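You operate a simulated robot arm through the tools that you are given. There is no shell and no other tool.

You run a simulated robot arm. Do the job below in one go: nothing can be reset, and whatever is moved stays where it is left.

TASK
Keep the gauged sample block and the ticket block in the grey drawer.
Fine: open the gauge slide to free the block and leave it open; shut the drawer. Where these are worked on the way, their far stop is far enough and under half their travel is too little: grey drawer.
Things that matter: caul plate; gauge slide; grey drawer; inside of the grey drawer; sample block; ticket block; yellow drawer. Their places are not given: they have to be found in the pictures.

The check looks at the end state, three seconds after you hand in, the way a careful person would. Anything else that was tipped, shoved, dropped, spilled or broken makes it a failure.

THE ROBOT
A 7-joint arm with a three-finger gripper, fixed in place. Base frame: the origin is at the foot of the arm, x ahead of it, y to its left, z up. Readings come in m, rad, newtons and seconds.
With the tool pointing down near the work surface it reaches from about 0.12 to 0.88 m from the base axis. Its first joint turns from -2.897 to 2.897 rad. Payload 2.94 kg.
The tool frame sits at the grasp point between the pads (the TCP): z along the fingers, y along the line on which they close. The tips reach 0.03 m beyond it. Largest opening 0.132 m; the body of the gripper starts 0.107 m behind the TCP.
Orientation is that of the tool frame in the base frame, as a unit quaternion [x, y, z, w]. With the fingers straight down and closing along the base's y, the tool's x points along the base's -x, its y along +y and its z along -z.

THE INTERFACE
- The arm moves only by the tool nudge_tool. Its argument "steps" is a list that holds one entry, the list of rows, each a list of 7 numbers: the turn, a rotation vector about the tool's x, y, z in rad, then the shift along the tool's x, y, z in m, then the opening, from 0 (shut) to 1 (fully open). In form: [[[ax, ay, az, x, y, z, jaw], ...]]. A call has 1 to 20 rows; each row shifts and turns the commanded pose from where the row before left it, along the tool's axes as they then stand. Rows are played at 5 a second. More than 0.05 m and 0.15 rad between two rows, or a gripper value outside its range, and nothing of the call is played. A pose out of reach is approached as far as the arm can. The call stops where the force on the tool passes 40 N (or 10 N more than at its start, if that is more) or the arm is blocked; 0.2 s more then pass. Each finger halts on what it meets, pressing with about 44 N; the grip force reading is that of the motor and also rises with nothing between the fingers. The clock runs only during rows and for 0.2 s after the last one: add rows that do not move to give the fingers time. The reply holds the time, the measured pose of the TCP, the force on the tool along the base axes, the opening and the grip force, in the units named above and with some noise, with the torque about the TCP (base axes, N m) and any sound that the robot's microphone picked up.
- Cameras (640 x 400 px; columns grow to the right, rows downward): "scene" is fixed at [0.4121, -0.4888, 1.4276]; the picture's right is [0.76, -0.65, 0.00], its down [-0.52, -0.61, -0.60] and it looks along [0.39, 0.46, -0.80] (base axes); focal length 214 px, centre (320, 200). "wrist" rides on the gripper at [0.072, 0.003, -0.144] in the tool frame; the picture's right is [-0.04, 1.00, 0.00], its down [-0.88, -0.04, -0.48] and it looks along [-0.47, -0.02, 0.88] (tool axes); focal length 256 px, centre (320, 200).
- capture(camera): a new picture of that camera. No time passes.
- lift_body(by): slides the trunk up (or, below 0, down) by that many m; the arm rides with it, the base frame stays. It gives what a move gives, with no picture.
- pixel_to_xyz(camera, pixels): for up to 12 pixels [column, row] of the newest picture of that camera ("zoom" is the newest enlarged one), the place [x, y, z] in the base frame of the surface seen there, good to about 0.002 m, but the place of the scene camera against the robot may be out by one fixed shift of up to 0.025 m in any direction. No time passes.
- enlarge(camera, box): a new picture of the part [left, top, right, bottom] of that camera's present view, enlarged. No time passes.
- hand_in(): hands the job in; it is judged then, once.

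Open the gripper and draw the arm clear of the work before you hand the job in, unless the task says otherwise.

The tools are called after ">>>" by a JSON object that holds its "name" and its "arguments". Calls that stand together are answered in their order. nudge_tool: Moves the arm, as the interface text tells. Its arguments: {"type":"object","properties":{"steps":{"type":"array"}},"required":["steps"]} The other tools are called the same way: lift_body (by) slides the trunk up or down; capture (camera) takes a picture; pixel_to_xyz (camera, pixels) gives the place of the surface under pixels of a picture; enlarge (camera, box) takes an enlarged picture of a part of a camera's view; hand_in () hands the job in.

At the start:

```text
clock: 0.0
ee_pos: [0.5703, -0.141, 1.1097]
ee_rot: [0.0, 1.0, 0.001, -0.001]
ft_force: [0.1, -0.4, -0.5]
torque: [0.0, 0.0, 0.02]
finger_gap: 0.1321
grasp_force: 0.0
trunk travel left (down, up): [-0.15, 0.39]
```

scene: 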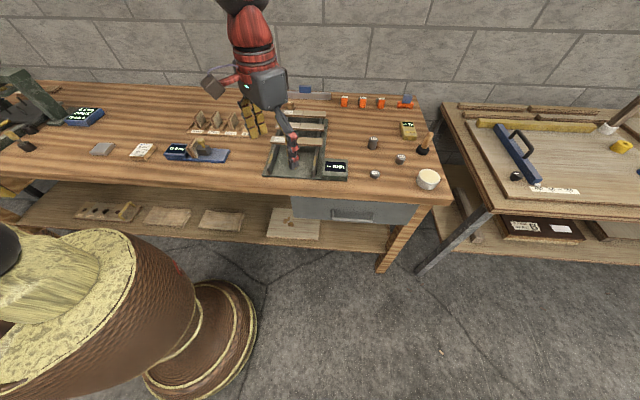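
wrist: 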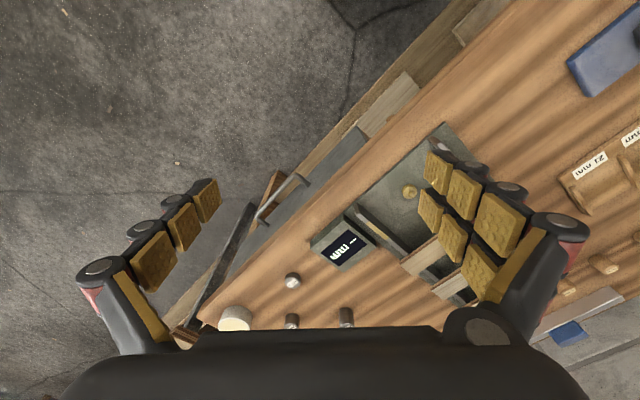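

The scene view shows a bench with a gauge-like blue device near (195,152), a grey tray near (295,155) and a grey drawer near (355,212). I'll enlarge parts of it to identify the objects.

>>> {"name": "enlarge", "arguments": {"camera": "scene", "box": [60, 90, 260, 215]}}

>>> {"name": "enlarge", "arguments": {"camera": "scene", "box": [250, 80, 450, 205]}}

>>> {"name": "enlarge", "arguments": {"camera": "scene", "box": [440, 90, 640, 265]}}

>>> {"name": "enlarge", "arguments": {"camera": "scene", "box": [240, 170, 440, 270]}}

```text
3.20 times, centred on (160, 152) of scene
```

zoom: 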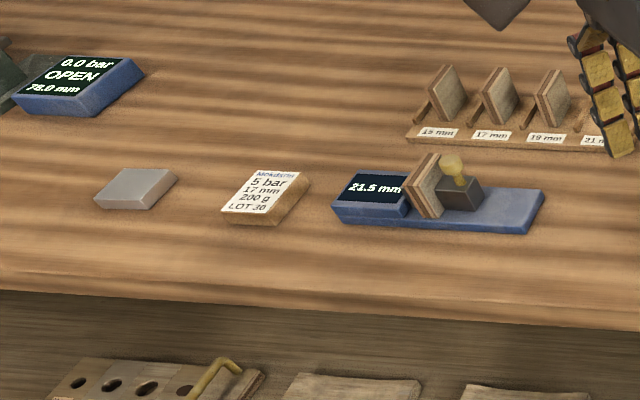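

```text
3.20 times, centred on (350, 142) of scene
```

zoom: 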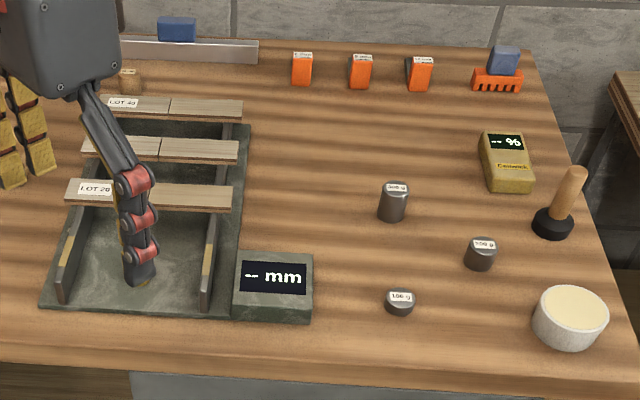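

```text
2.29 times, centred on (540, 178) of scene
```

zoom: 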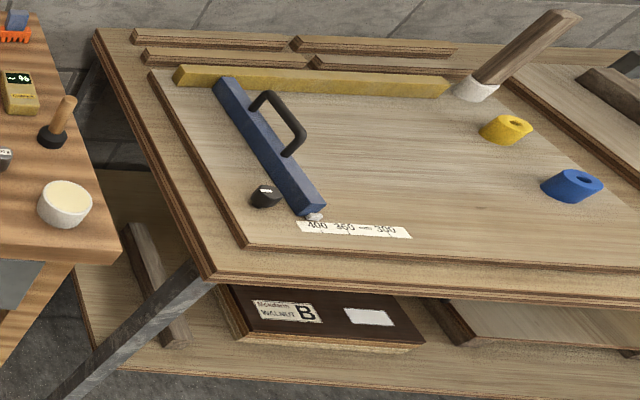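

```text
3.20 times, centred on (340, 220) of scene
```

zoom: 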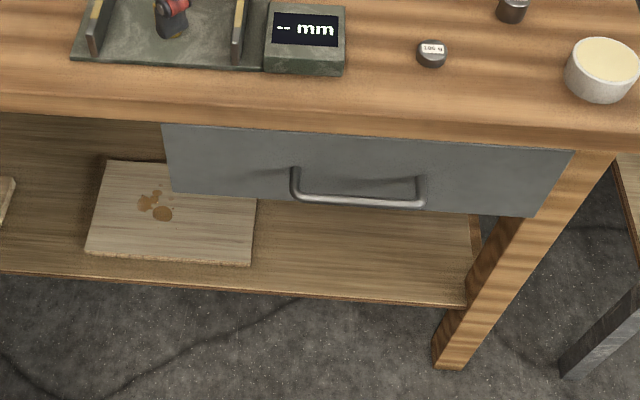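

I can see the gauge with a plywood block (display 21.5 mm), the ticket block (5 bar 17 mm), a grey plate, and a grey drawer with a bar handle. I'll enlarge the other regions to find the yellow drawer, and get coordinates of the key points.

>>> {"name": "enlarge", "arguments": {"camera": "scene", "box": [0, 50, 160, 250]}}

>>> {"name": "enlarge", "arguments": {"camera": "scene", "box": [130, 120, 250, 195]}}

>>> {"name": "pixel_to_xyz", "arguments": {"camera": "scene", "pixels": [[102, 148], [143, 151], [175, 151], [192, 152], [202, 142], [204, 150], [222, 155], [353, 212], [310, 205], [400, 212], [350, 220], [300, 192]]}}

>>> {"name": "capture", "arguments": {"camera": "wrist"}}

```text
2.00 times, centred on (80, 150) of scene
```

zoom: 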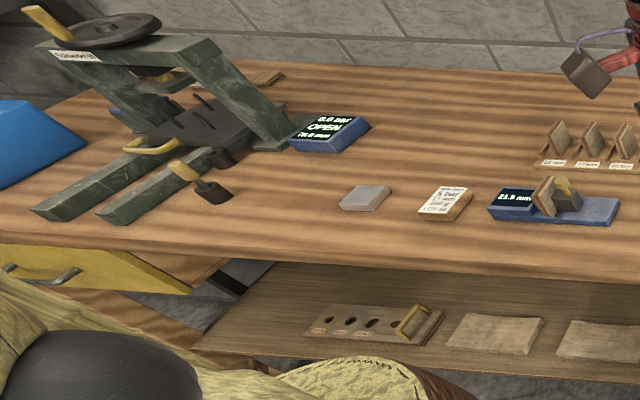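

```text
5.33 times, centred on (190, 158) of scene
```

zoom: 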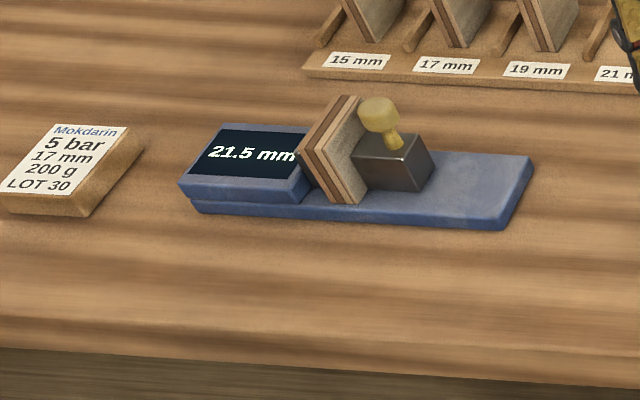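

```text
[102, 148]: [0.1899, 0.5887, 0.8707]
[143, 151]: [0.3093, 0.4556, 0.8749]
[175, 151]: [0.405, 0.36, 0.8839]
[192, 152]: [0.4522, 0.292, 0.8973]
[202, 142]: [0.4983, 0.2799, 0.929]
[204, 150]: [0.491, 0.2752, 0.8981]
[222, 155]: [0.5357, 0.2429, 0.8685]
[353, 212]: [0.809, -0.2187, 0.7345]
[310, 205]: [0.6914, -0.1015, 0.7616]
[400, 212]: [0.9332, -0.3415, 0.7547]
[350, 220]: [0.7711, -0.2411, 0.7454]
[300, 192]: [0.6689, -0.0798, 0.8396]
```

```text
taken
```

wrist: 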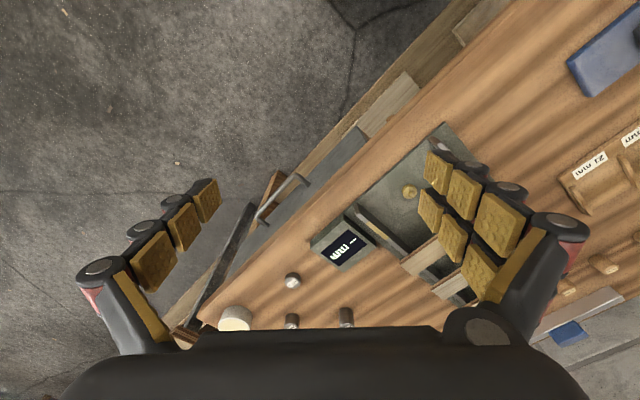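

The yellow drawer is under the bench's left end at about (50,135) in the scene; the grey one is the right drawer. I'll measure common points in the wrist and scene views to find the scene camera's shift, plus the drawer handle.

>>> {"name": "enlarge", "arguments": {"camera": "wrist", "box": [220, 120, 380, 300]}}

>>> {"name": "pixel_to_xyz", "arguments": {"camera": "wrist", "pixels": [[310, 242], [341, 272], [376, 245], [293, 280], [260, 218], [302, 180], [280, 199], [330, 160], [300, 270], [450, 80], [358, 135], [344, 245]]}}

>>> {"name": "pixel_to_xyz", "arguments": {"camera": "scene", "pixels": [[323, 178], [347, 179], [325, 160], [348, 161], [375, 172], [330, 217], [372, 219], [335, 167]]}}

```text
2.22 times, centred on (300, 210) of wrist
```

zoom: 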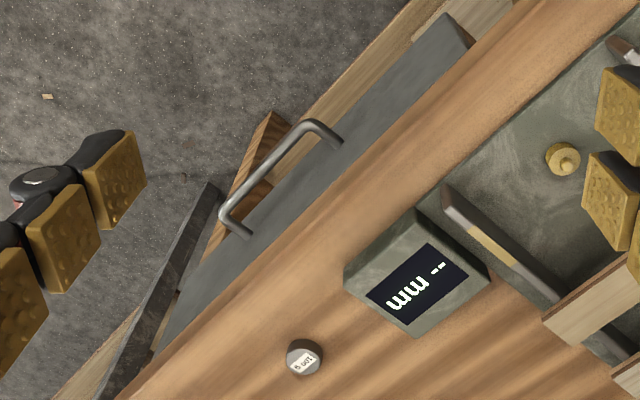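

```text
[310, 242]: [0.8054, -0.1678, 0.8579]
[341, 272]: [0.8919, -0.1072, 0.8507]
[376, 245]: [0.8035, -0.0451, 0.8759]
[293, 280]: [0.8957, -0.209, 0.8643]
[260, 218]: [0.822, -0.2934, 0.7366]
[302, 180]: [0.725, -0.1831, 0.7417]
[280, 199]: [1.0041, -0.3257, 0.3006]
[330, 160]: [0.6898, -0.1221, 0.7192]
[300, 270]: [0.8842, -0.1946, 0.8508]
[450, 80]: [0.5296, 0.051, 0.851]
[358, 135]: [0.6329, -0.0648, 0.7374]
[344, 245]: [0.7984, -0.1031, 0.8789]
```

```text
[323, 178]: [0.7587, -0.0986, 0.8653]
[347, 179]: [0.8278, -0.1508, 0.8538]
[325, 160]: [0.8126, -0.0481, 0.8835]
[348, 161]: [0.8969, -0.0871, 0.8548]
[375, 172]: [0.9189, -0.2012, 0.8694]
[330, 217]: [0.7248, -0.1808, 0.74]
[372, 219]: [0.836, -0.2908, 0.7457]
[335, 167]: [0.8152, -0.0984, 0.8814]
```

The wrist view is the more trustworthy one: the scene camera reads about (+0.018,+0.005,+0.003) off against it. Now I'll move above and slightly in front of the gauge, and yaw the tool by about 45° to align with the bench.

>>> {"name": "nudge_tool", "arguments": {"steps": [[[0, 0, 0, 0.021, 0.0425, 0.0075, 1], [0, 0, 0, 0.021, 0.0425, 0.0075, 1], [0, 0, 0, 0.021, 0.0425, 0.0075, 1], [0, 0, 0, 0.021, 0.0425, 0.0075, 1], [0, 0, 0, 0.021, 0.0425, 0.0075, 1], [0, 0, 0, 0.021, 0.0425, 0.0075, 1], [0, 0, 0, 0.021, 0.0425, 0.0075, 1], [0, 0, 0, 0.021, 0.0425, 0.0075, 1], [0, 0, -0.1309, 0, 0, 0, 1], [0, 0, -0.1309, 0, 0, 0, 1], [0, 0, -0.1309, 0, 0, 0, 1], [0, 0, -0.1309, 0, 0, 0, 1], [0, 0, -0.1309, 0, 0, 0, 1], [0, 0, -0.1309, 0, 0, 0, 1], [0, 0, 0, 0, 0, 0, 1], [0, 0, 0, 0, 0, 0, 1]]]}}

>>> {"name": "capture", "arguments": {"camera": "wrist"}}

>>> {"name": "capture", "arguments": {"camera": "scene"}}

```text
clock: 3.4
ee_pos: [0.4032, 0.201, 1.0493]
ee_rot: [-0.382, 0.924, 0.0, 0.0]
ft_force: [0.4, 0.8, 0.3]
torque: [-0.03, -0.02, 0.0]
finger_gap: 0.132
grasp_force: 0.0
trunk travel left (down, up): [-0.15, 0.39]
```

```text
taken
```

wrist: 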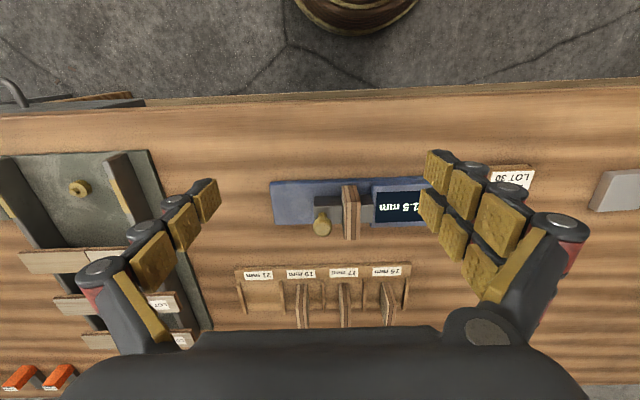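

```text
taken
```

scene: 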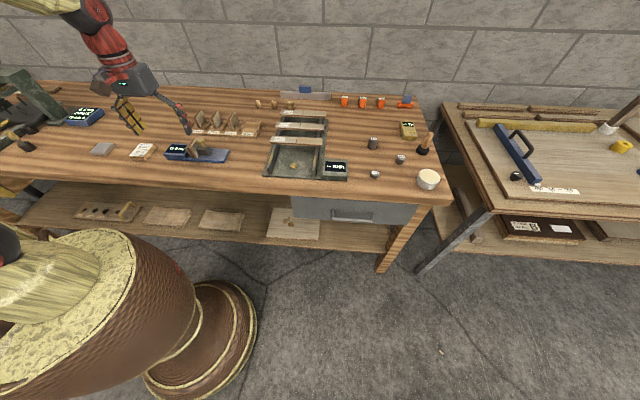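

The tool is aligned with the bench; the gauge is at about (350,205), its slide with the knob at (322,220), the ticket block at (513,178). I'll enlarge and measure points on the gauge, the ticket block and the bench edge.

>>> {"name": "enlarge", "arguments": {"camera": "wrist", "box": [250, 160, 450, 285]}}

>>> {"name": "pixel_to_xyz", "arguments": {"camera": "wrist", "pixels": [[200, 108], [600, 87], [275, 185], [420, 180], [343, 190], [356, 188], [345, 235], [358, 235], [322, 218], [495, 170], [530, 168], [318, 200]]}}

```text
3.20 times, centred on (350, 222) of wrist
```

zoom: 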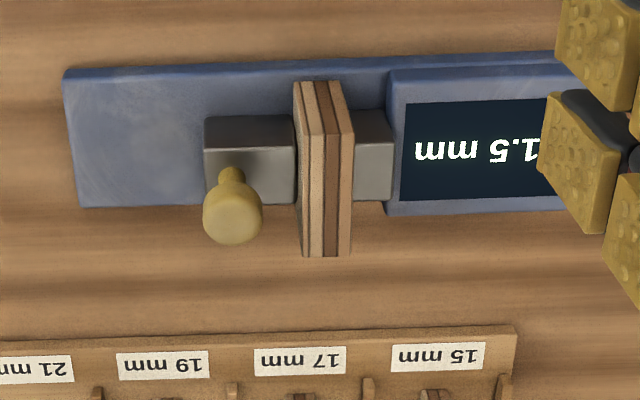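

```text
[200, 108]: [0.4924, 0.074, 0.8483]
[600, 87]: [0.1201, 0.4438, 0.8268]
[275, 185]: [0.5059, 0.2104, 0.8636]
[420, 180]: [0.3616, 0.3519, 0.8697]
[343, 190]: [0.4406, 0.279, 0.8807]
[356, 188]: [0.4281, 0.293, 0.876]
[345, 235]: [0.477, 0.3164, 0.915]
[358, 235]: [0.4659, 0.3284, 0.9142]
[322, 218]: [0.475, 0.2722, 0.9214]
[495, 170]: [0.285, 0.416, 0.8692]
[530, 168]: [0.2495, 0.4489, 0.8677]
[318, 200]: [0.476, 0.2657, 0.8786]
```

Gauge direction is almost exactly 45°. I'll measure more points on the block, slide, and anvil in the enlarged picture.

>>> {"name": "pixel_to_xyz", "arguments": {"camera": "zoom", "pixels": [[318, 105], [312, 140], [340, 140], [308, 245], [342, 245], [325, 190], [235, 130], [235, 150], [275, 160], [370, 130], [370, 180], [235, 220]]}}

>>> {"name": "pixel_to_xyz", "arguments": {"camera": "wrist", "pixels": [[355, 165], [513, 185], [500, 180], [528, 180], [530, 190], [610, 190], [635, 175], [595, 205], [635, 205], [410, 190], [280, 210], [300, 215]]}}

```text
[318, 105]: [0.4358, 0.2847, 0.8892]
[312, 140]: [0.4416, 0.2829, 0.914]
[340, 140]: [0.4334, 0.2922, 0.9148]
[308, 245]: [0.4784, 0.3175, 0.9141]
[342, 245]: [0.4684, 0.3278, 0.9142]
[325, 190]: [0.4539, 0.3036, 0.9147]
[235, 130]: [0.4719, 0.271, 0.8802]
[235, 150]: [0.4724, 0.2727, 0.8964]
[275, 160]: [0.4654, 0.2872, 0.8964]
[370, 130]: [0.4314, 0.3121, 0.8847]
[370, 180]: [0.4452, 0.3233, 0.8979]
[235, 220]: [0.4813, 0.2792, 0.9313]
```

```text
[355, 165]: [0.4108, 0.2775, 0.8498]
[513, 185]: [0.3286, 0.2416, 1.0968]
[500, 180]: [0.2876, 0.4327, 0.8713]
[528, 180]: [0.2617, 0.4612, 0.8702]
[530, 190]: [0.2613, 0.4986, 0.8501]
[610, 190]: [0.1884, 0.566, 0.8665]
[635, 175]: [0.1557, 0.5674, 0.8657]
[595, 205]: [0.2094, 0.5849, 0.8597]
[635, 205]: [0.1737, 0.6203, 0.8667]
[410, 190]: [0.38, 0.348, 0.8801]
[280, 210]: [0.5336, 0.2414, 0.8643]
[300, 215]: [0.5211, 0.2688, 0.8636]
```

Block: u-thickness ≈21.5 mm, ≈55 mm along v, top z≈0.915; knob at ≈(0.481,0.279,0.93), slide free to run toward +u (0.71,-0.71). I'll turn the tool 90° so that the fingers close along v (across the slide), move above the knob and narrow the jaws.

>>> {"name": "nudge_tool", "arguments": {"steps": [[[0, 0, 0.1309, 0, 0, 0, 0.5], [0, 0, 0.1309, 0, 0, 0, 0.5], [0, 0, 0.1309, 0, 0, 0, 0.5], [0, 0, 0.1309, 0, 0, 0, 0.5], [0, 0, 0.1309, 0, 0, 0, 0.5], [0, 0, 0.1309, 0, 0, 0, 0.5], [0, 0, 0.1309, 0, 0, 0, 0.5], [0, 0, 0.1309, 0, 0, 0, 0.5], [0, 0, 0.1309, 0, 0, 0, 0.5], [0, 0, 0.1309, 0, 0, 0, 0.5], [0, 0, 0.1309, 0, 0, 0, 0.5], [0, 0, 0.1309, 0, 0, 0, 0.5], [0, 0, 0, 0, 0.04, 0, 0.5], [0, 0, 0, 0, 0.04, 0, 0.5], [0, 0, 0, 0, 0.0305, 0, 0.5], [0, 0, 0, 0, 0, 0, 0.5], [0, 0, 0, 0, 0, 0, 0.5]]]}}

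>>> {"name": "capture", "arguments": {"camera": "wrist"}}

```text
clock: 7.0
ee_pos: [0.4822, 0.2788, 1.0499]
ee_rot: [0.383, 0.924, 0.0, 0.001]
ft_force: [-0.4, -0.1, 0.3]
torque: [-0.01, 0.0, -0.03]
finger_gap: 0.0658
grasp_force: 0.1
trunk travel left (down, up): [-0.15, 0.39]
```

```text
taken
```

wrist: 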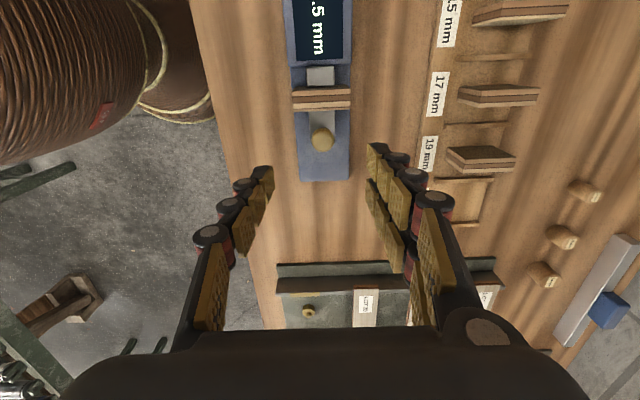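

The knob is at about (322,138) and the gripper now straddles it across v. I'll measure knob, slide, base end and rack edge from this view before going down.

>>> {"name": "enlarge", "arguments": {"camera": "wrist", "box": [260, 60, 440, 190]}}

>>> {"name": "pixel_to_xyz", "arguments": {"camera": "wrist", "pixels": [[320, 132], [322, 145], [312, 140], [332, 140], [312, 118], [332, 118], [320, 118], [300, 175], [345, 175], [320, 95], [430, 60], [430, 130]]}}

```text
3.08 times, centred on (350, 125) of wrist
```

zoom: 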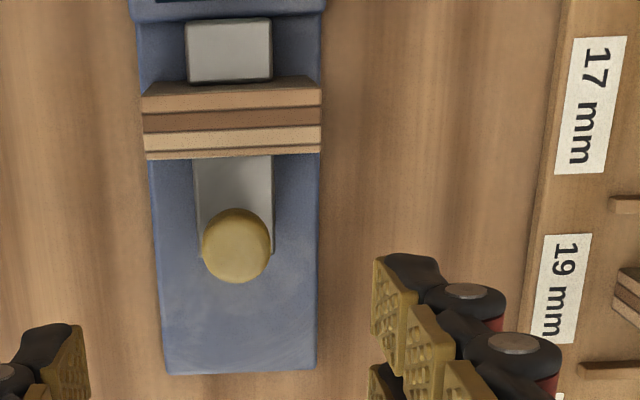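

```text
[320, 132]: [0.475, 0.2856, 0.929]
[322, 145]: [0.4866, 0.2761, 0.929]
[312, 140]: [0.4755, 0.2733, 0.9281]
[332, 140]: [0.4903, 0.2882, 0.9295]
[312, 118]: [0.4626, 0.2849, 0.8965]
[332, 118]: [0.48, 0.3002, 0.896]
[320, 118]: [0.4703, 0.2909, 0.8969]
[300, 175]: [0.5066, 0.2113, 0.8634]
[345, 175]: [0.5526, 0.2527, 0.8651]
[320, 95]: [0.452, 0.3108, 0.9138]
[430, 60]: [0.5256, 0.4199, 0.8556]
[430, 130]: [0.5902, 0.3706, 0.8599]
```

Knob centre is at v≈0.540, u≈0.142, slide body v 0.529–0.552 with top z≈0.8965. I'll descend so the pads straddle the slide body (TCP z≈0.908) and close.

>>> {"name": "nudge_tool", "arguments": {"steps": [[[0, 0, 0, 0.001, 0.002, 0.03, 0.5], [0, 0, 0, 0, 0, 0.03, 0.5], [0, 0, 0, 0, 0, 0.03, 0.5], [0, 0, 0, 0, 0, 0.03, 0.5], [0, 0, 0, 0, 0, 0.022, 0.5], [0, 0, 0, 0, 0, 0, 0.5], [0, 0, 0, 0, 0, 0, 0.1], [0, 0, 0, 0, 0, 0, 0], [0, 0, 0, 0, 0, 0, 0], [0, 0, 0, 0, 0, 0, 0], [0, 0, 0, 0, 0, 0, 0]]]}}

>>> {"name": "capture", "arguments": {"camera": "wrist"}}

```text
clock: 9.4
ee_pos: [0.4823, 0.2819, 0.9083]
ee_rot: [0.382, 0.924, -0.001, 0.0]
ft_force: [0.3, 1.1, -1.0]
torque: [-0.05, 0.06, -0.05]
finger_gap: 0.0298
grasp_force: 38.1
trunk travel left (down, up): [-0.15, 0.39]
```

```text
taken
```

wrist: 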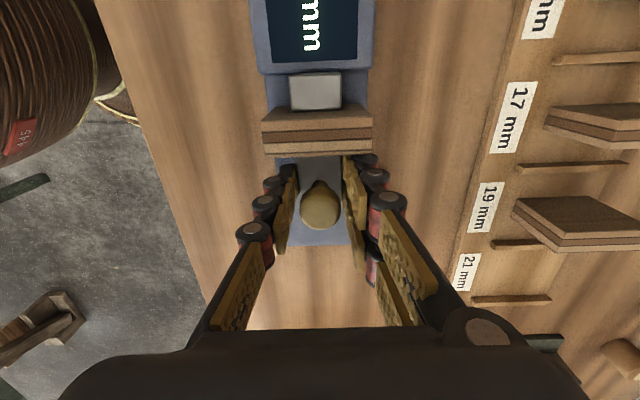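

The jaws are gripping the slide body (gap 0.030, 38 N). Now I'll pull the slide along +u (tool −x) in small rows until its stop.

>>> {"name": "nudge_tool", "arguments": {"steps": [[[0, 0, 0, -0.008, 0, 0, 0], [0, 0, 0, -0.008, 0, 0, 0], [0, 0, 0, -0.008, 0, 0, 0], [0, 0, 0, -0.008, 0, 0, 0], [0, 0, 0, -0.006, 0, 0, 0], [0, 0, 0, 0, 0, 0, 0]]]}}

>>> {"name": "capture", "arguments": {"camera": "wrist"}}

```text
clock: 10.8
ee_pos: [0.5081, 0.2559, 0.9078]
ee_rot: [0.383, 0.924, 0.0, 0.0]
ft_force: [-12.6, 25.4, 1.8]
torque: [0.91, 0.56, -0.39]
finger_gap: 0.0296
grasp_force: 44.6
trunk travel left (down, up): [-0.15, 0.39]
```

```text
taken
```

wrist: 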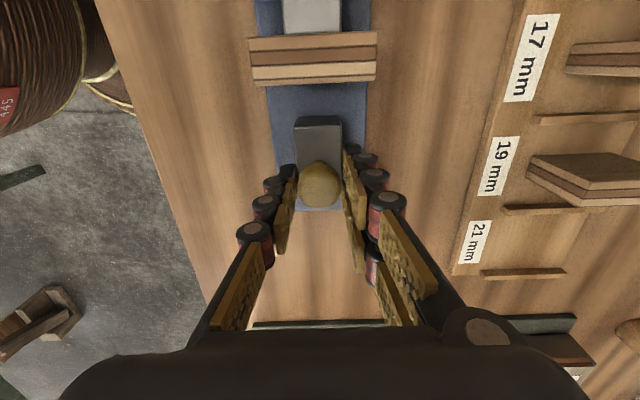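

The slide moved about 36 mm and the force rose to ~28 N, so it's at its far stop; the block stayed at (313,58). I'll ease back 1.5 mm, open the jaws and lift off.

>>> {"name": "nudge_tool", "arguments": {"steps": [[[0, 0, 0, 0.0015, 0, 0, 0], [0, 0, 0, 0, 0, 0, 0.3], [0, 0, 0, 0, 0, 0, 0.5], [0, 0, 0, 0, 0, 0, 0.5], [0, 0, 0, 0, 0, 0, 0.5], [0, 0, 0, 0, 0, -0.03, 0.5], [0, 0, 0, 0, 0, -0.04, 0.5], [0, 0, 0, 0, 0, -0.04, 0.5], [0, 0, 0, 0, 0, -0.04, 0.5], [0, 0, 0, 0, 0, 0, 0.5]]]}}

>>> {"name": "capture", "arguments": {"camera": "wrist"}}

>>> {"name": "capture", "arguments": {"camera": "scene"}}

```text
clock: 13.0
ee_pos: [0.5083, 0.2534, 1.058]
ee_rot: [0.383, 0.924, 0.0, -0.001]
ft_force: [0.8, -0.3, 0.2]
torque: [0.02, -0.01, 0.04]
finger_gap: 0.0658
grasp_force: 0.0
trunk travel left (down, up): [-0.15, 0.39]
```

```text
taken
```

wrist: 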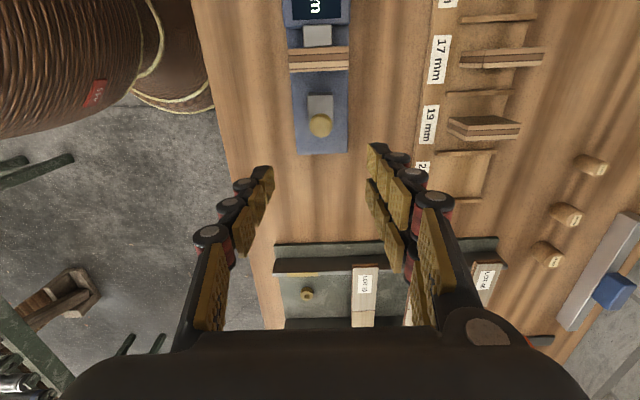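

```text
taken
```

scene: 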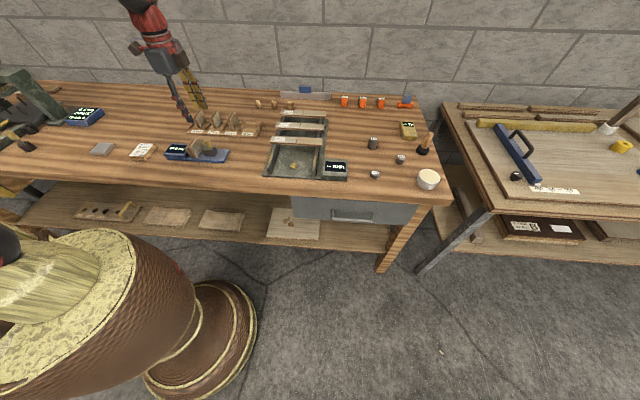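

The slide is open and the block still stands in place. I'll check positions of the gauge base end, slide and block, to confirm nothing else shifted.

>>> {"name": "enlarge", "arguments": {"camera": "wrist", "box": [260, 0, 440, 170]}}

>>> {"name": "pixel_to_xyz", "arguments": {"camera": "wrist", "pixels": [[300, 150], [343, 150], [320, 118], [320, 100], [295, 55], [342, 55], [318, 66], [318, 50], [318, 75]]}}

```text
2.35 times, centred on (350, 85) of wrist
```

zoom: 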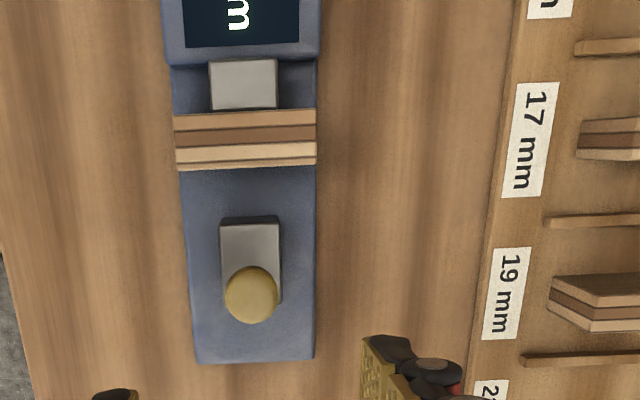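

```text
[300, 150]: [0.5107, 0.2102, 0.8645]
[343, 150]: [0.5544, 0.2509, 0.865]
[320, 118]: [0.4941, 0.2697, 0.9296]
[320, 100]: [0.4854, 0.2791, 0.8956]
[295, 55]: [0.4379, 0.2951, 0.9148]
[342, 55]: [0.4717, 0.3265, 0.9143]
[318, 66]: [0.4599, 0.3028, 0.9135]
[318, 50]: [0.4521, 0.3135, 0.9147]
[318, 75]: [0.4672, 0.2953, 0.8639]
```

The slide moved, but comparing pictures the knob slid about 10 mm between the pads, so it may not be at its stop. I'll measure the knob and slide edges precisely.

>>> {"name": "pixel_to_xyz", "arguments": {"camera": "zoom", "pixels": [[251, 270], [251, 295], [251, 318], [230, 295], [272, 295], [250, 224], [250, 232], [250, 219], [225, 318], [277, 318], [250, 355], [240, 168]]}}

```text
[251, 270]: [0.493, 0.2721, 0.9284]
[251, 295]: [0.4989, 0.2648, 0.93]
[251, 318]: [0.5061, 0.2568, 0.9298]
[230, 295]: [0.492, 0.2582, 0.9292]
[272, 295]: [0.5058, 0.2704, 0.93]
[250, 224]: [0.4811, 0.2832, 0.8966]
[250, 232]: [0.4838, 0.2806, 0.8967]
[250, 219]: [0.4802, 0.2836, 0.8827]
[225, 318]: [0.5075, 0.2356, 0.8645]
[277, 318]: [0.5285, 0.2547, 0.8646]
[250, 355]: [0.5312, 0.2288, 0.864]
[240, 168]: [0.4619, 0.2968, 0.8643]
```

The slide moved ~24 mm (knob centre now at u≈0.1655) with base length remaining, so I'll test for the stop by pushing the knob gently from its block side. First I close the jaws, go between block and knob (u≈0.137) and descend to tips just above the slide.

>>> {"name": "nudge_tool", "arguments": {"steps": [[[0, 0, 0, 0.0216, 0.0007, 0, 0.2], [0, 0, 0, 0.0216, 0.0007, 0, 0], [0, 0, 0, 0, 0, 0, 0], [0, 0, 0, 0, 0, 0, 0], [0, 0, 0, 0, 0, 0, 0], [0, 0, 0, 0, 0, 0.03, 0], [0, 0, 0, 0, 0, 0.03, 0], [0, 0, 0, 0, 0, 0.03, 0], [0, 0, 0, 0, 0, 0.02, 0], [0, 0, 0, 0, 0, 0.014, 0], [0, 0, 0, 0, 0, 0, 0]]]}}

>>> {"name": "capture", "arguments": {"camera": "wrist"}}

```text
clock: 15.1
ee_pos: [0.4841, 0.2888, 0.9531]
ee_rot: [0.382, 0.924, 0.006, 0.004]
ft_force: [1.9, 3.4, 4.0]
torque: [-0.23, 0.11, -0.02]
finger_gap: 0.0
grasp_force: 28.5
trunk travel left (down, up): [-0.15, 0.39]
stopped in row 10: the force on the tool passed its limit at 48 N (the readings are from after the stop); the commanded pose is now the measured one
```

```text
taken
```

wrist: 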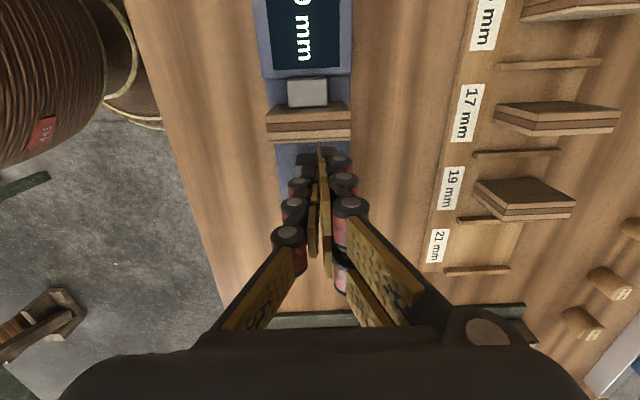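

The descent stopped by contact at z≈0.953 – the fingers touched something, most likely the knob. I'll look closely before moving on.

>>> {"name": "enlarge", "arguments": {"camera": "wrist", "box": [250, 60, 410, 260]}}

>>> {"name": "enlarge", "arguments": {"camera": "scene", "box": [140, 90, 260, 175]}}

```text
2.00 times, centred on (330, 160) of wrist
```

zoom: 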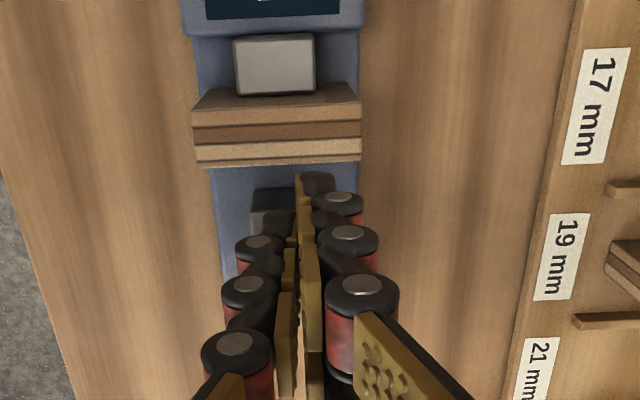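

```text
4.71 times, centred on (200, 132) of scene
```

zoom: 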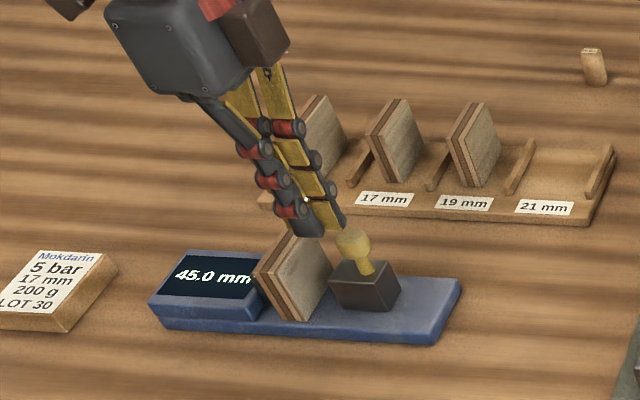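

The gauge display now reads 45.0 mm, a round maximum, so the slide is at its far stop and needs no more pushing. I'll lift straight off, away from the knob, and reopen the jaws partly.

>>> {"name": "nudge_tool", "arguments": {"steps": [[[0, 0, 0, 0, 0, -0.01, 0], [0, 0, 0, 0, 0, -0.03, 0], [0.0141, 0.0028, 0.0014, 0, 0, -0.04, 0], [0, 0, 0, 0, 0, -0.04, 0.3], [0, 0, 0, 0, 0, -0.04, 0.6], [0, 0, 0, 0, 0, 0, 0.6], [0, 0, 0, 0, 0, 0, 0.6], [0, 0, 0, 0, 0, 0, 0.6]]]}}

>>> {"name": "capture", "arguments": {"camera": "wrist"}}

>>> {"name": "enlarge", "arguments": {"camera": "scene", "box": [130, 90, 260, 175]}}

```text
clock: 16.9
ee_pos: [0.4812, 0.2878, 1.1096]
ee_rot: [0.383, 0.924, -0.002, -0.001]
ft_force: [-0.2, 0.0, 0.1]
torque: [-0.01, 0.04, -0.02]
finger_gap: 0.0789
grasp_force: 0.2
trunk travel left (down, up): [-0.15, 0.39]
```

```text
taken
```

wrist: 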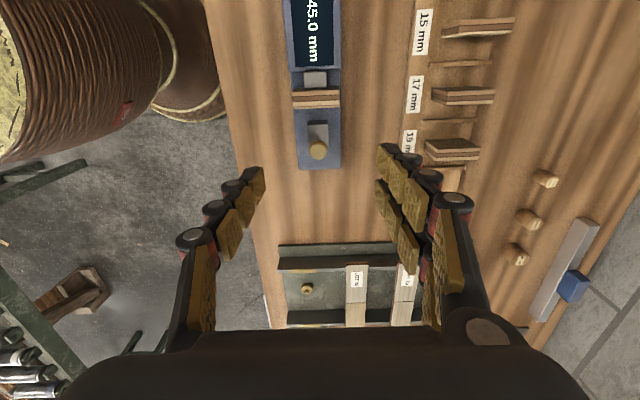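

```text
4.71 times, centred on (195, 132) of scene
```

zoom: 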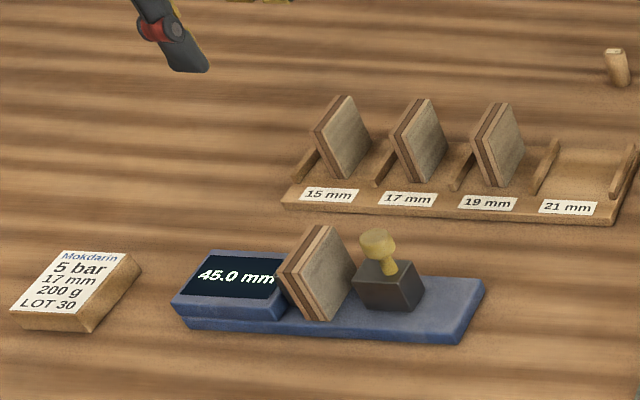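

Everything at the gauge is intact. The gripper picture suggests one finger on one side and a pair on the other, so I'll enlarge the gripper in both views to learn its true shape before grasping the block.

>>> {"name": "enlarge", "arguments": {"camera": "scene", "box": [120, 0, 240, 110]}}

>>> {"name": "enlarge", "arguments": {"camera": "wrist", "box": [160, 120, 500, 340]}}

>>> {"name": "pixel_to_xyz", "arguments": {"camera": "wrist", "pixels": [[252, 178], [262, 172], [240, 195], [230, 235], [384, 150], [385, 165], [398, 178], [412, 200], [382, 190], [390, 212], [405, 245], [205, 290]]}}

```text
3.64 times, centred on (180, 55) of scene
```

zoom: 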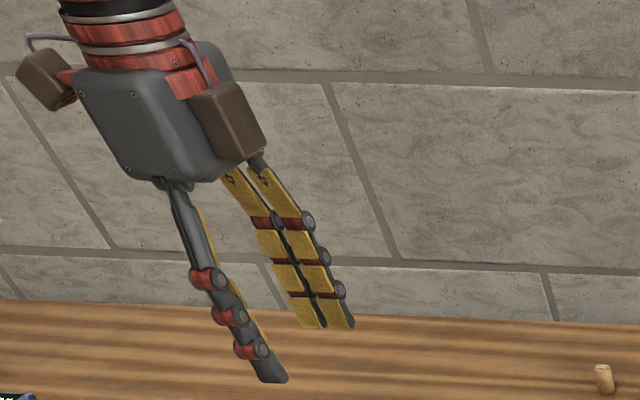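

```text
1.82 times, centred on (330, 230) of wrist
```

zoom: 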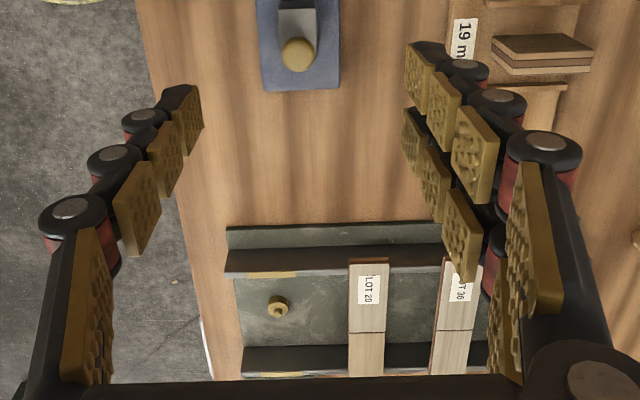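

```text
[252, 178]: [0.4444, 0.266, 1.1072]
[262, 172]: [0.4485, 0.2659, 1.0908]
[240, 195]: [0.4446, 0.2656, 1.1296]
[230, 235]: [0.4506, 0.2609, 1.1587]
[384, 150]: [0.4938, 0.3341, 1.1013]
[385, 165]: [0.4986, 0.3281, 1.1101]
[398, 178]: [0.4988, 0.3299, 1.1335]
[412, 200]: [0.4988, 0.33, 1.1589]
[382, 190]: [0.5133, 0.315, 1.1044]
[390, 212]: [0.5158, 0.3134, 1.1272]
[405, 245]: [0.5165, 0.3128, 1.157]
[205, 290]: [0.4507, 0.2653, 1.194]
```

Finger geometry is clear now: one finger on the −y side, a pair on +y spanning about ±21 mm. Next I'll move across to look down at the grey drawer's handle from close range.

>>> {"name": "nudge_tool", "arguments": {"steps": [[[0, 0, 0, -0.0439, -0.0194, 0, 0.6], [0, 0, 0, -0.0439, -0.0194, 0, 0.6], [0, 0, 0, -0.0439, -0.0194, 0, 0.6], [0, 0, 0, -0.0439, -0.0194, 0, 0.6], [0, 0, 0, -0.0439, -0.0194, 0, 0.6], [0, 0, 0, -0.0439, -0.0194, 0, 0.6], [0, 0, 0, -0.0439, -0.0194, 0, 0.6], [0, 0, 0, -0.0439, -0.0194, 0, 0.6], [0, 0, 0, -0.0439, -0.0194, 0, 0.6], [0, 0, 0, -0.0439, -0.0194, 0, 0.6], [0, 0, 0, -0.0439, -0.0194, 0, 0.6], [0, 0, 0, 0, 0, 0.04, 0.6], [0, 0, 0, 0, 0, 0.04, 0.6], [0, 0, 0, 0, 0, 0.03, 0.6], [0, 0, 0, 0, 0, 0, 0.6]]]}}

>>> {"name": "capture", "arguments": {"camera": "wrist"}}

>>> {"name": "capture", "arguments": {"camera": "scene"}}

```text
clock: 20.1
ee_pos: [0.6709, -0.2069, 1.0027]
ee_rot: [0.384, 0.923, -0.002, -0.002]
ft_force: [0.5, -0.9, 0.5]
torque: [0.02, 0.01, 0.02]
finger_gap: 0.0793
grasp_force: 0.0
trunk travel left (down, up): [-0.15, 0.39]
```

```text
taken
```

wrist: 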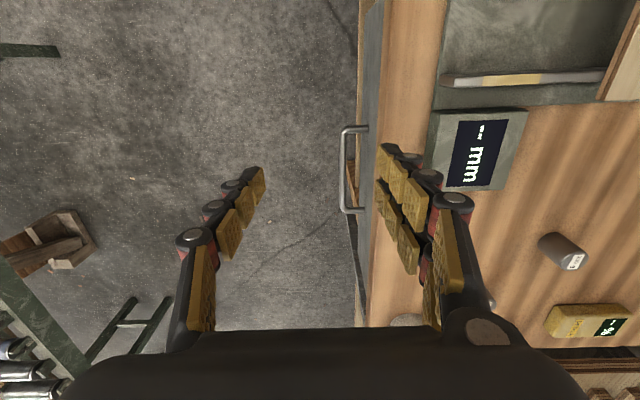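

```text
taken
```

scene: 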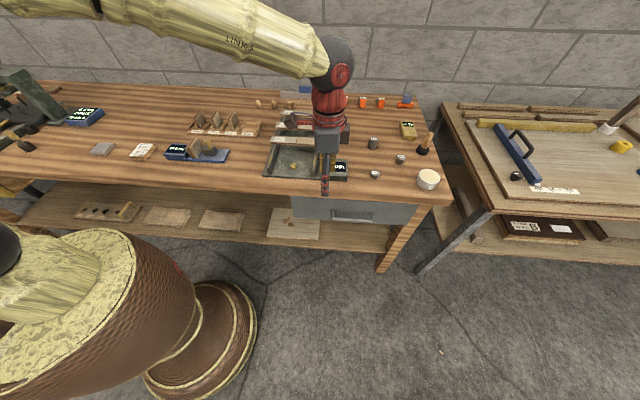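

The handle shows as a U-shaped bar from (350,130) to (350,210), standing out from the face. I'll enlarge it and measure the bar and the face.

>>> {"name": "enlarge", "arguments": {"camera": "wrist", "box": [320, 100, 420, 240]}}

>>> {"name": "pixel_to_xyz", "arguments": {"camera": "wrist", "pixels": [[343, 150], [343, 170], [343, 190], [345, 132], [360, 127], [344, 209], [360, 211], [370, 80], [370, 160], [385, 80], [376, 80], [372, 200]]}}

```text
2.86 times, centred on (370, 170) of wrist
```

zoom: 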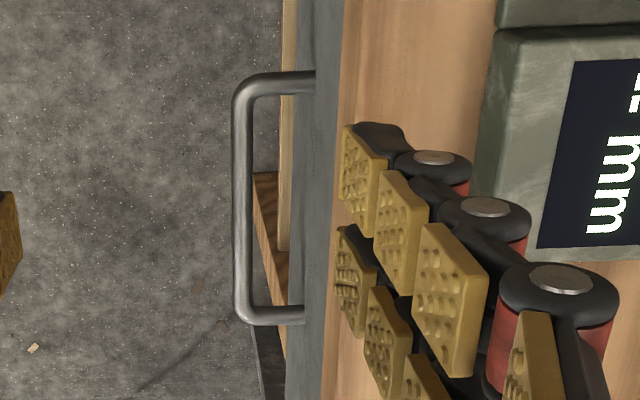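

```text
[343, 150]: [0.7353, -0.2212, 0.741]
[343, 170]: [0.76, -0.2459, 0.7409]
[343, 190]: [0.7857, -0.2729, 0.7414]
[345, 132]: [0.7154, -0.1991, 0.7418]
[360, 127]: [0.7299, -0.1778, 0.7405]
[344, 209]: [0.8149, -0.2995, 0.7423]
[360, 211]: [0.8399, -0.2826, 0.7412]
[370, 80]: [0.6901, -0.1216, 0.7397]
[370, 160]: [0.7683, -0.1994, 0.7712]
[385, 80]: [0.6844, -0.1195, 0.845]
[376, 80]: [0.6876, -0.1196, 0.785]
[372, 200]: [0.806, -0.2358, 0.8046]
```

Bar: centre v≈0.3635, top z≈0.741, u 0.647–0.787; drawer face at v≈0.402, bench edge v≈0.3995. Before gripping, I'll measure how thick the fingers are so that one fits behind the bar.

>>> {"name": "pixel_to_xyz", "arguments": {"camera": "zoom", "pixels": [[352, 140], [365, 128], [385, 130], [403, 140], [410, 158], [432, 158], [468, 170], [480, 205], [525, 215], [545, 280], [610, 300], [560, 280]]}}

```text
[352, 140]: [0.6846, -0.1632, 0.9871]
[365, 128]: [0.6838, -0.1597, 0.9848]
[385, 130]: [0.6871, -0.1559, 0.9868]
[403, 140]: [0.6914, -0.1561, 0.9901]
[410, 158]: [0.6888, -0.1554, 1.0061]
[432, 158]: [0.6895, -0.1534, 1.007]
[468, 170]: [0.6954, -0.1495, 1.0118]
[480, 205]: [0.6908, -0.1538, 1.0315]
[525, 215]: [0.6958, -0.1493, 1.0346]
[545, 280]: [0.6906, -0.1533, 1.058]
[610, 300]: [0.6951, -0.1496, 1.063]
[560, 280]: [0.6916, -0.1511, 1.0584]
```

Fingers are ~11 mm thick at the distal links and 18 mm at the knuckles, so one fits in the 34 mm gap. I'll tilt the tool ~22° (tips toward the drawer), narrow the jaws to ~36 mm, and move to a pre-grasp point above and in front of the bar centre.

>>> {"name": "nudge_tool", "arguments": {"steps": [[[-0.13, 0, 0, 0, 0, 0, 0.27], [-0.13, 0, 0, 0, 0, 0, 0.27], [-0.13, 0, 0, 0, 0, 0, 0.27], [0, 0, 0, -0.0238, -0.0179, 0.035, 0.27], [0, 0, 0, -0.0238, -0.0179, 0.035, 0.27], [0, 0, 0, -0.0238, -0.0179, 0.035, 0.27], [0, 0, 0, -0.0238, -0.0179, 0.035, 0.27], [0, 0, 0, 0, 0, 0, 0.27], [0, 0, 0, 0, 0, 0, 0.27]]]}}

>>> {"name": "capture", "arguments": {"camera": "wrist"}}

>>> {"name": "capture", "arguments": {"camera": "scene"}}

```text
clock: 22.1
ee_pos: [0.7285, -0.2823, 0.8458]
ee_rot: [0.376, 0.906, 0.178, 0.075]
ft_force: [0.6, 0.2, 0.9]
torque: [0.0, 0.02, 0.0]
finger_gap: 0.0353
grasp_force: 0.1
trunk travel left (down, up): [-0.15, 0.39]
```

```text
taken
```

wrist: 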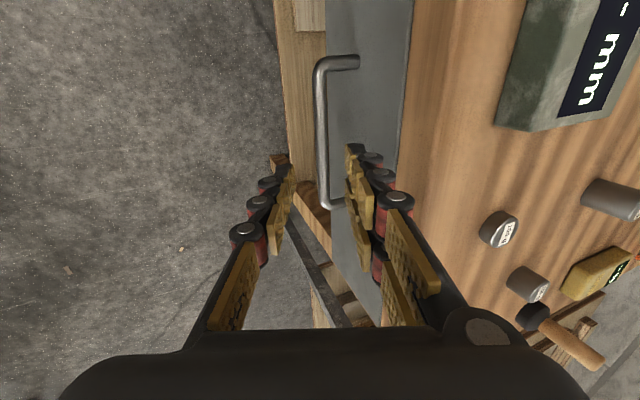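

```text
taken
```

scene: 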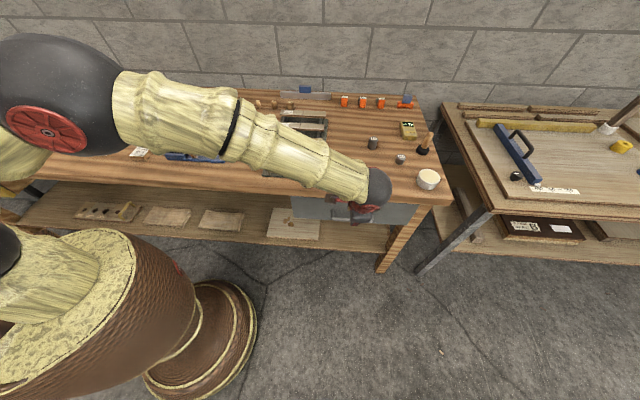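

The bar lies midway between the finger planes in this view (x≈322). I'll re-measure the bar from here to refine the final approach.

>>> {"name": "pixel_to_xyz", "arguments": {"camera": "wrist", "pixels": [[319, 100], [319, 130], [321, 160], [323, 190], [350, 62], [345, 204], [380, 60], [365, 110], [400, 100], [412, 60]]}}

```text
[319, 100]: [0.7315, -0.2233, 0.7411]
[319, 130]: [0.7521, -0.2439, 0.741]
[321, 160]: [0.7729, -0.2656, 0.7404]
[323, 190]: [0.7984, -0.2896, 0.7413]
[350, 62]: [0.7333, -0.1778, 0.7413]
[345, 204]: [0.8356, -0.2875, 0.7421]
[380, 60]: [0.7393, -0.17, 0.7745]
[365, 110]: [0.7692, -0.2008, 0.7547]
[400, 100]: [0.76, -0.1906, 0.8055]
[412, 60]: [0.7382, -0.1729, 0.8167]
```

The bar centre sits 2 mm off the finger mid-plane and 119 mm ahead along the tool axis. I'll advance 107 mm along the tool axis and close on the bar.

>>> {"name": "nudge_tool", "arguments": {"steps": [[[0, 0, 0, 0, 0, 0.03, 0.27], [0, 0, 0, 0, 0, 0.03, 0.27], [0, 0, 0, 0, 0, 0.025, 0.27], [0, 0, 0, 0, 0, 0.022, 0.27], [0, 0, 0, 0, 0, 0, 0.27], [0, 0, 0, 0, 0, 0, 0.1], [0, 0, 0, 0, 0, 0, 0], [0, 0, 0, 0, 0, 0, 0], [0, 0, 0, 0, 0, 0, 0]]]}}

>>> {"name": "capture", "arguments": {"camera": "wrist"}}

```text
clock: 24.1
ee_pos: [0.7573, -0.2536, 0.7476]
ee_rot: [0.375, 0.907, 0.177, 0.073]
ft_force: [1.0, 2.4, 0.4]
torque: [-0.1, -0.14, 0.54]
finger_gap: 0.0122
grasp_force: 36.4
trunk travel left (down, up): [-0.15, 0.39]
```

```text
taken
```

wrist: 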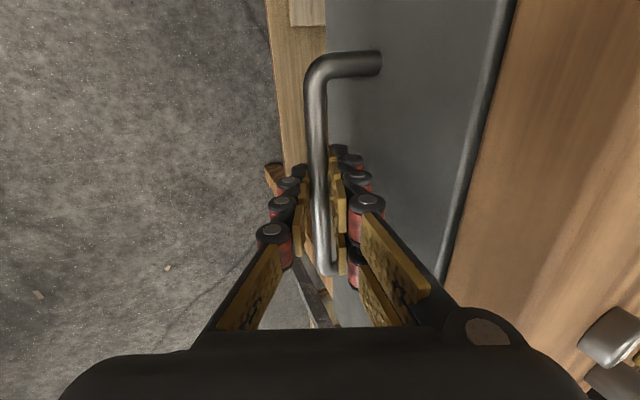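

The jaws hold the 12 mm bar. Now I pull along −v (tool y −0.925, z −0.380 per unit) in 15 mm rows and watch force.

>>> {"name": "nudge_tool", "arguments": {"steps": [[[0, 0, 0, 0, -0.0139, -0.0057, 0], [0, 0, 0, 0, -0.0139, -0.0057, 0], [0, 0, 0, 0, -0.0139, -0.0057, 0], [0, 0, 0, 0, -0.0139, -0.0057, 0], [0, 0, 0, 0, -0.0139, -0.0057, 0], [0, 0, 0, 0, -0.0139, -0.0057, 0], [0, 0, 0, 0, 0, 0, 0]]]}}

>>> {"name": "capture", "arguments": {"camera": "wrist"}}

>>> {"name": "capture", "arguments": {"camera": "scene"}}

```text
clock: 25.7
ee_pos: [0.694, -0.3181, 0.7465]
ee_rot: [0.376, 0.906, 0.178, 0.074]
ft_force: [1.4, -2.5, 3.8]
torque: [-0.45, -0.47, 0.39]
finger_gap: 0.0122
grasp_force: 39.0
trunk travel left (down, up): [-0.15, 0.39]
```

```text
taken
```

wrist: 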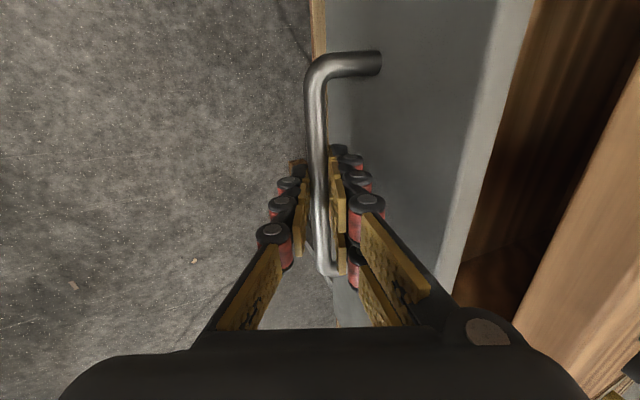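

```text
taken
```

scene: 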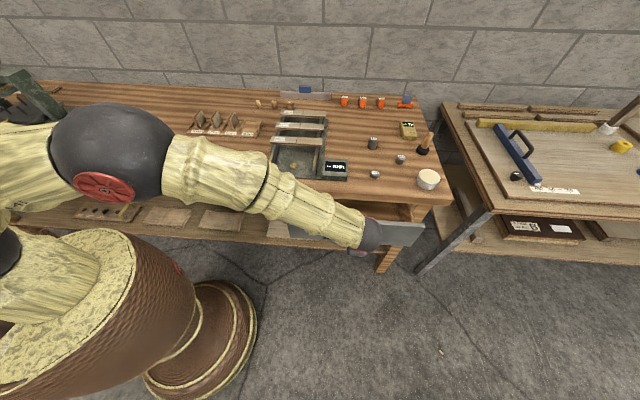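

The drawer slid 90 mm with little force. I'll keep pulling until the far stop shows up as a force rise.

>>> {"name": "nudge_tool", "arguments": {"steps": [[[0, 0, 0, 0, -0.0139, -0.0057, 0], [0, 0, 0, 0, -0.0139, -0.0057, 0], [0, 0, 0, 0, -0.0139, -0.0057, 0], [0, 0, 0, 0, -0.0139, -0.0057, 0], [0, 0, 0, 0, -0.0139, -0.0057, 0], [0, 0, 0, 0, -0.0139, -0.0057, 0], [0, 0, 0, 0, -0.0139, -0.0057, 0], [0, 0, 0, 0, -0.0093, -0.0038, 0], [0, 0, 0, 0, -0.0093, -0.0038, 0], [0, 0, 0, 0, -0.0093, -0.0038, 0], [0, 0, 0, 0, -0.0093, -0.0038, 0], [0, 0, 0, 0, 0, 0, 0]]]}}

>>> {"name": "capture", "arguments": {"camera": "wrist"}}

>>> {"name": "capture", "arguments": {"camera": "scene"}}

```text
clock: 28.3
ee_pos: [0.589, -0.4214, 0.7471]
ee_rot: [0.377, 0.906, 0.177, 0.073]
ft_force: [6.9, -9.3, 4.7]
torque: [-0.23, -0.2, 0.55]
finger_gap: 0.012
grasp_force: 38.8
trunk travel left (down, up): [-0.15, 0.39]
```

```text
taken
```

wrist: 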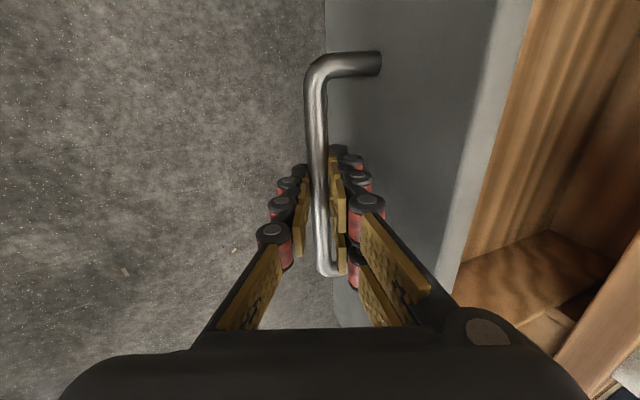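

```text
taken
```

scene: 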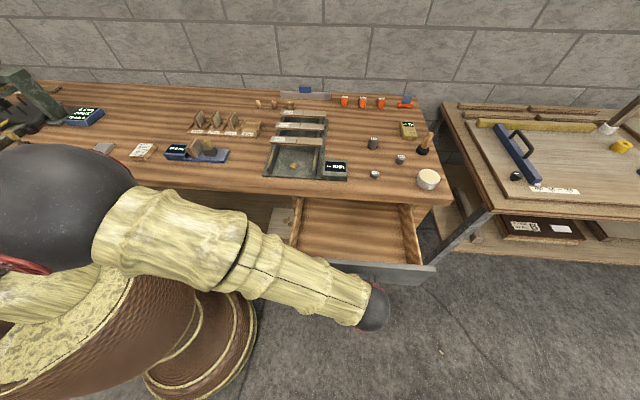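

The drawer is out 238 mm and the drawer floor is visible in the scene; there is only a side force (~11 N along +u), so no stop yet. I'll pull a little more with a slight +u correction.

>>> {"name": "nudge_tool", "arguments": {"steps": [[[0, 0, 0, -0.0008, -0.0093, -0.0038, 0], [0, 0, 0, -0.0005, -0.0093, -0.0038, 0], [0, 0, 0, -0.0003, -0.0093, -0.0038, 0], [0, 0, 0, -0.0002, -0.0093, -0.0038, 0], [0, 0, 0, -0.0002, -0.0093, -0.0038, 0], [0, 0, 0, -0.0002, -0.0093, -0.0038, 0], [0, 0, 0, 0, 0, 0, 0]]]}}

>>> {"name": "capture", "arguments": {"camera": "scene"}}

```text
clock: 29.9
ee_pos: [0.5474, -0.465, 0.7471]
ee_rot: [0.375, 0.907, 0.178, 0.073]
ft_force: [-7.5, 5.2, 3.1]
torque: [0.14, 0.24, 0.8]
finger_gap: 0.0121
grasp_force: 38.7
trunk travel left (down, up): [-0.15, 0.39]
```

```text
taken
```

scene: 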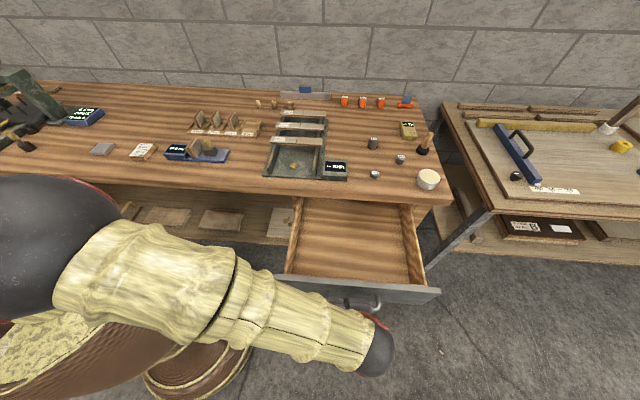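

The drawer is now out by ~0.30 m, wide open. I'll release the bar, back out along the tool axis, raise, and level the tool to view the drawer's interior.

>>> {"name": "nudge_tool", "arguments": {"steps": [[[0, 0, 0, 0, 0, 0, 0.15], [0, 0, 0, 0, 0, 0, 0.27], [0, 0, 0, 0, 0, 0, 0.27], [0, 0, 0, 0, 0, -0.02, 0.27], [0, 0, 0, 0, 0, -0.03, 0.27], [0, 0, 0, 0, 0, -0.04, 0.27], [0, 0, 0, 0, 0, -0.04, 0.27], [0, 0, 0, 0, 0.01, -0.045, 0.27], [0, 0, 0, 0, 0.01, -0.045, 0.27], [0, 0, 0, 0, 0.01, -0.045, 0.27], [0, 0, 0, 0, 0.01, -0.045, 0.27], [0.13, 0, 0, 0, 0, 0, 0.27], [0.13, 0, 0, 0, 0, 0, 0.27], [0.13, 0, 0, 0, 0, 0, 0.27], [0, 0, 0, 0, 0, 0, 0.27]]]}}

>>> {"name": "capture", "arguments": {"camera": "wrist"}}

>>> {"name": "capture", "arguments": {"camera": "scene"}}

```text
clock: 33.1
ee_pos: [0.4923, -0.52, 1.0486]
ee_rot: [0.383, 0.924, -0.002, 0.0]
ft_force: [1.2, 0.6, -0.6]
torque: [-0.03, 0.03, 0.01]
finger_gap: 0.0357
grasp_force: 0.1
trunk travel left (down, up): [-0.15, 0.39]
```

```text
taken
```

wrist: 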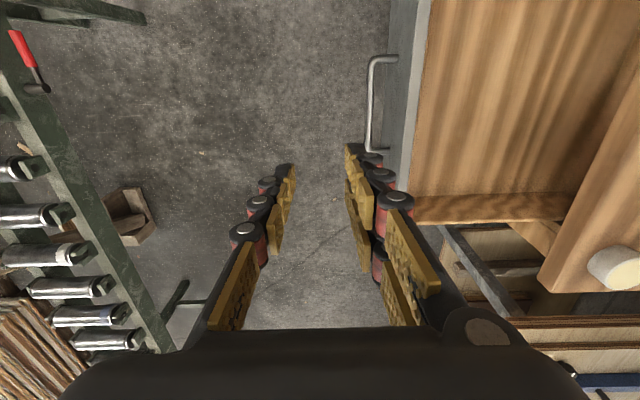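

```text
taken
```

scene: 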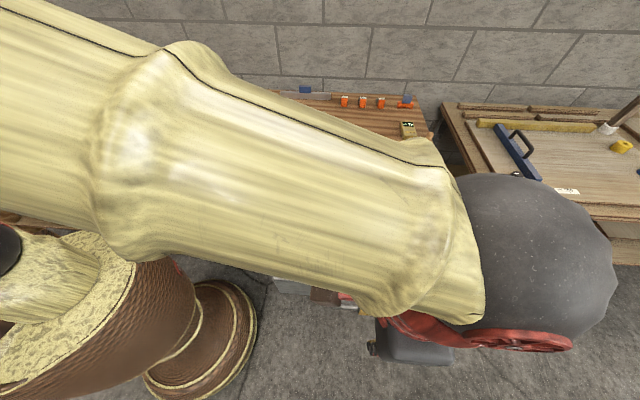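

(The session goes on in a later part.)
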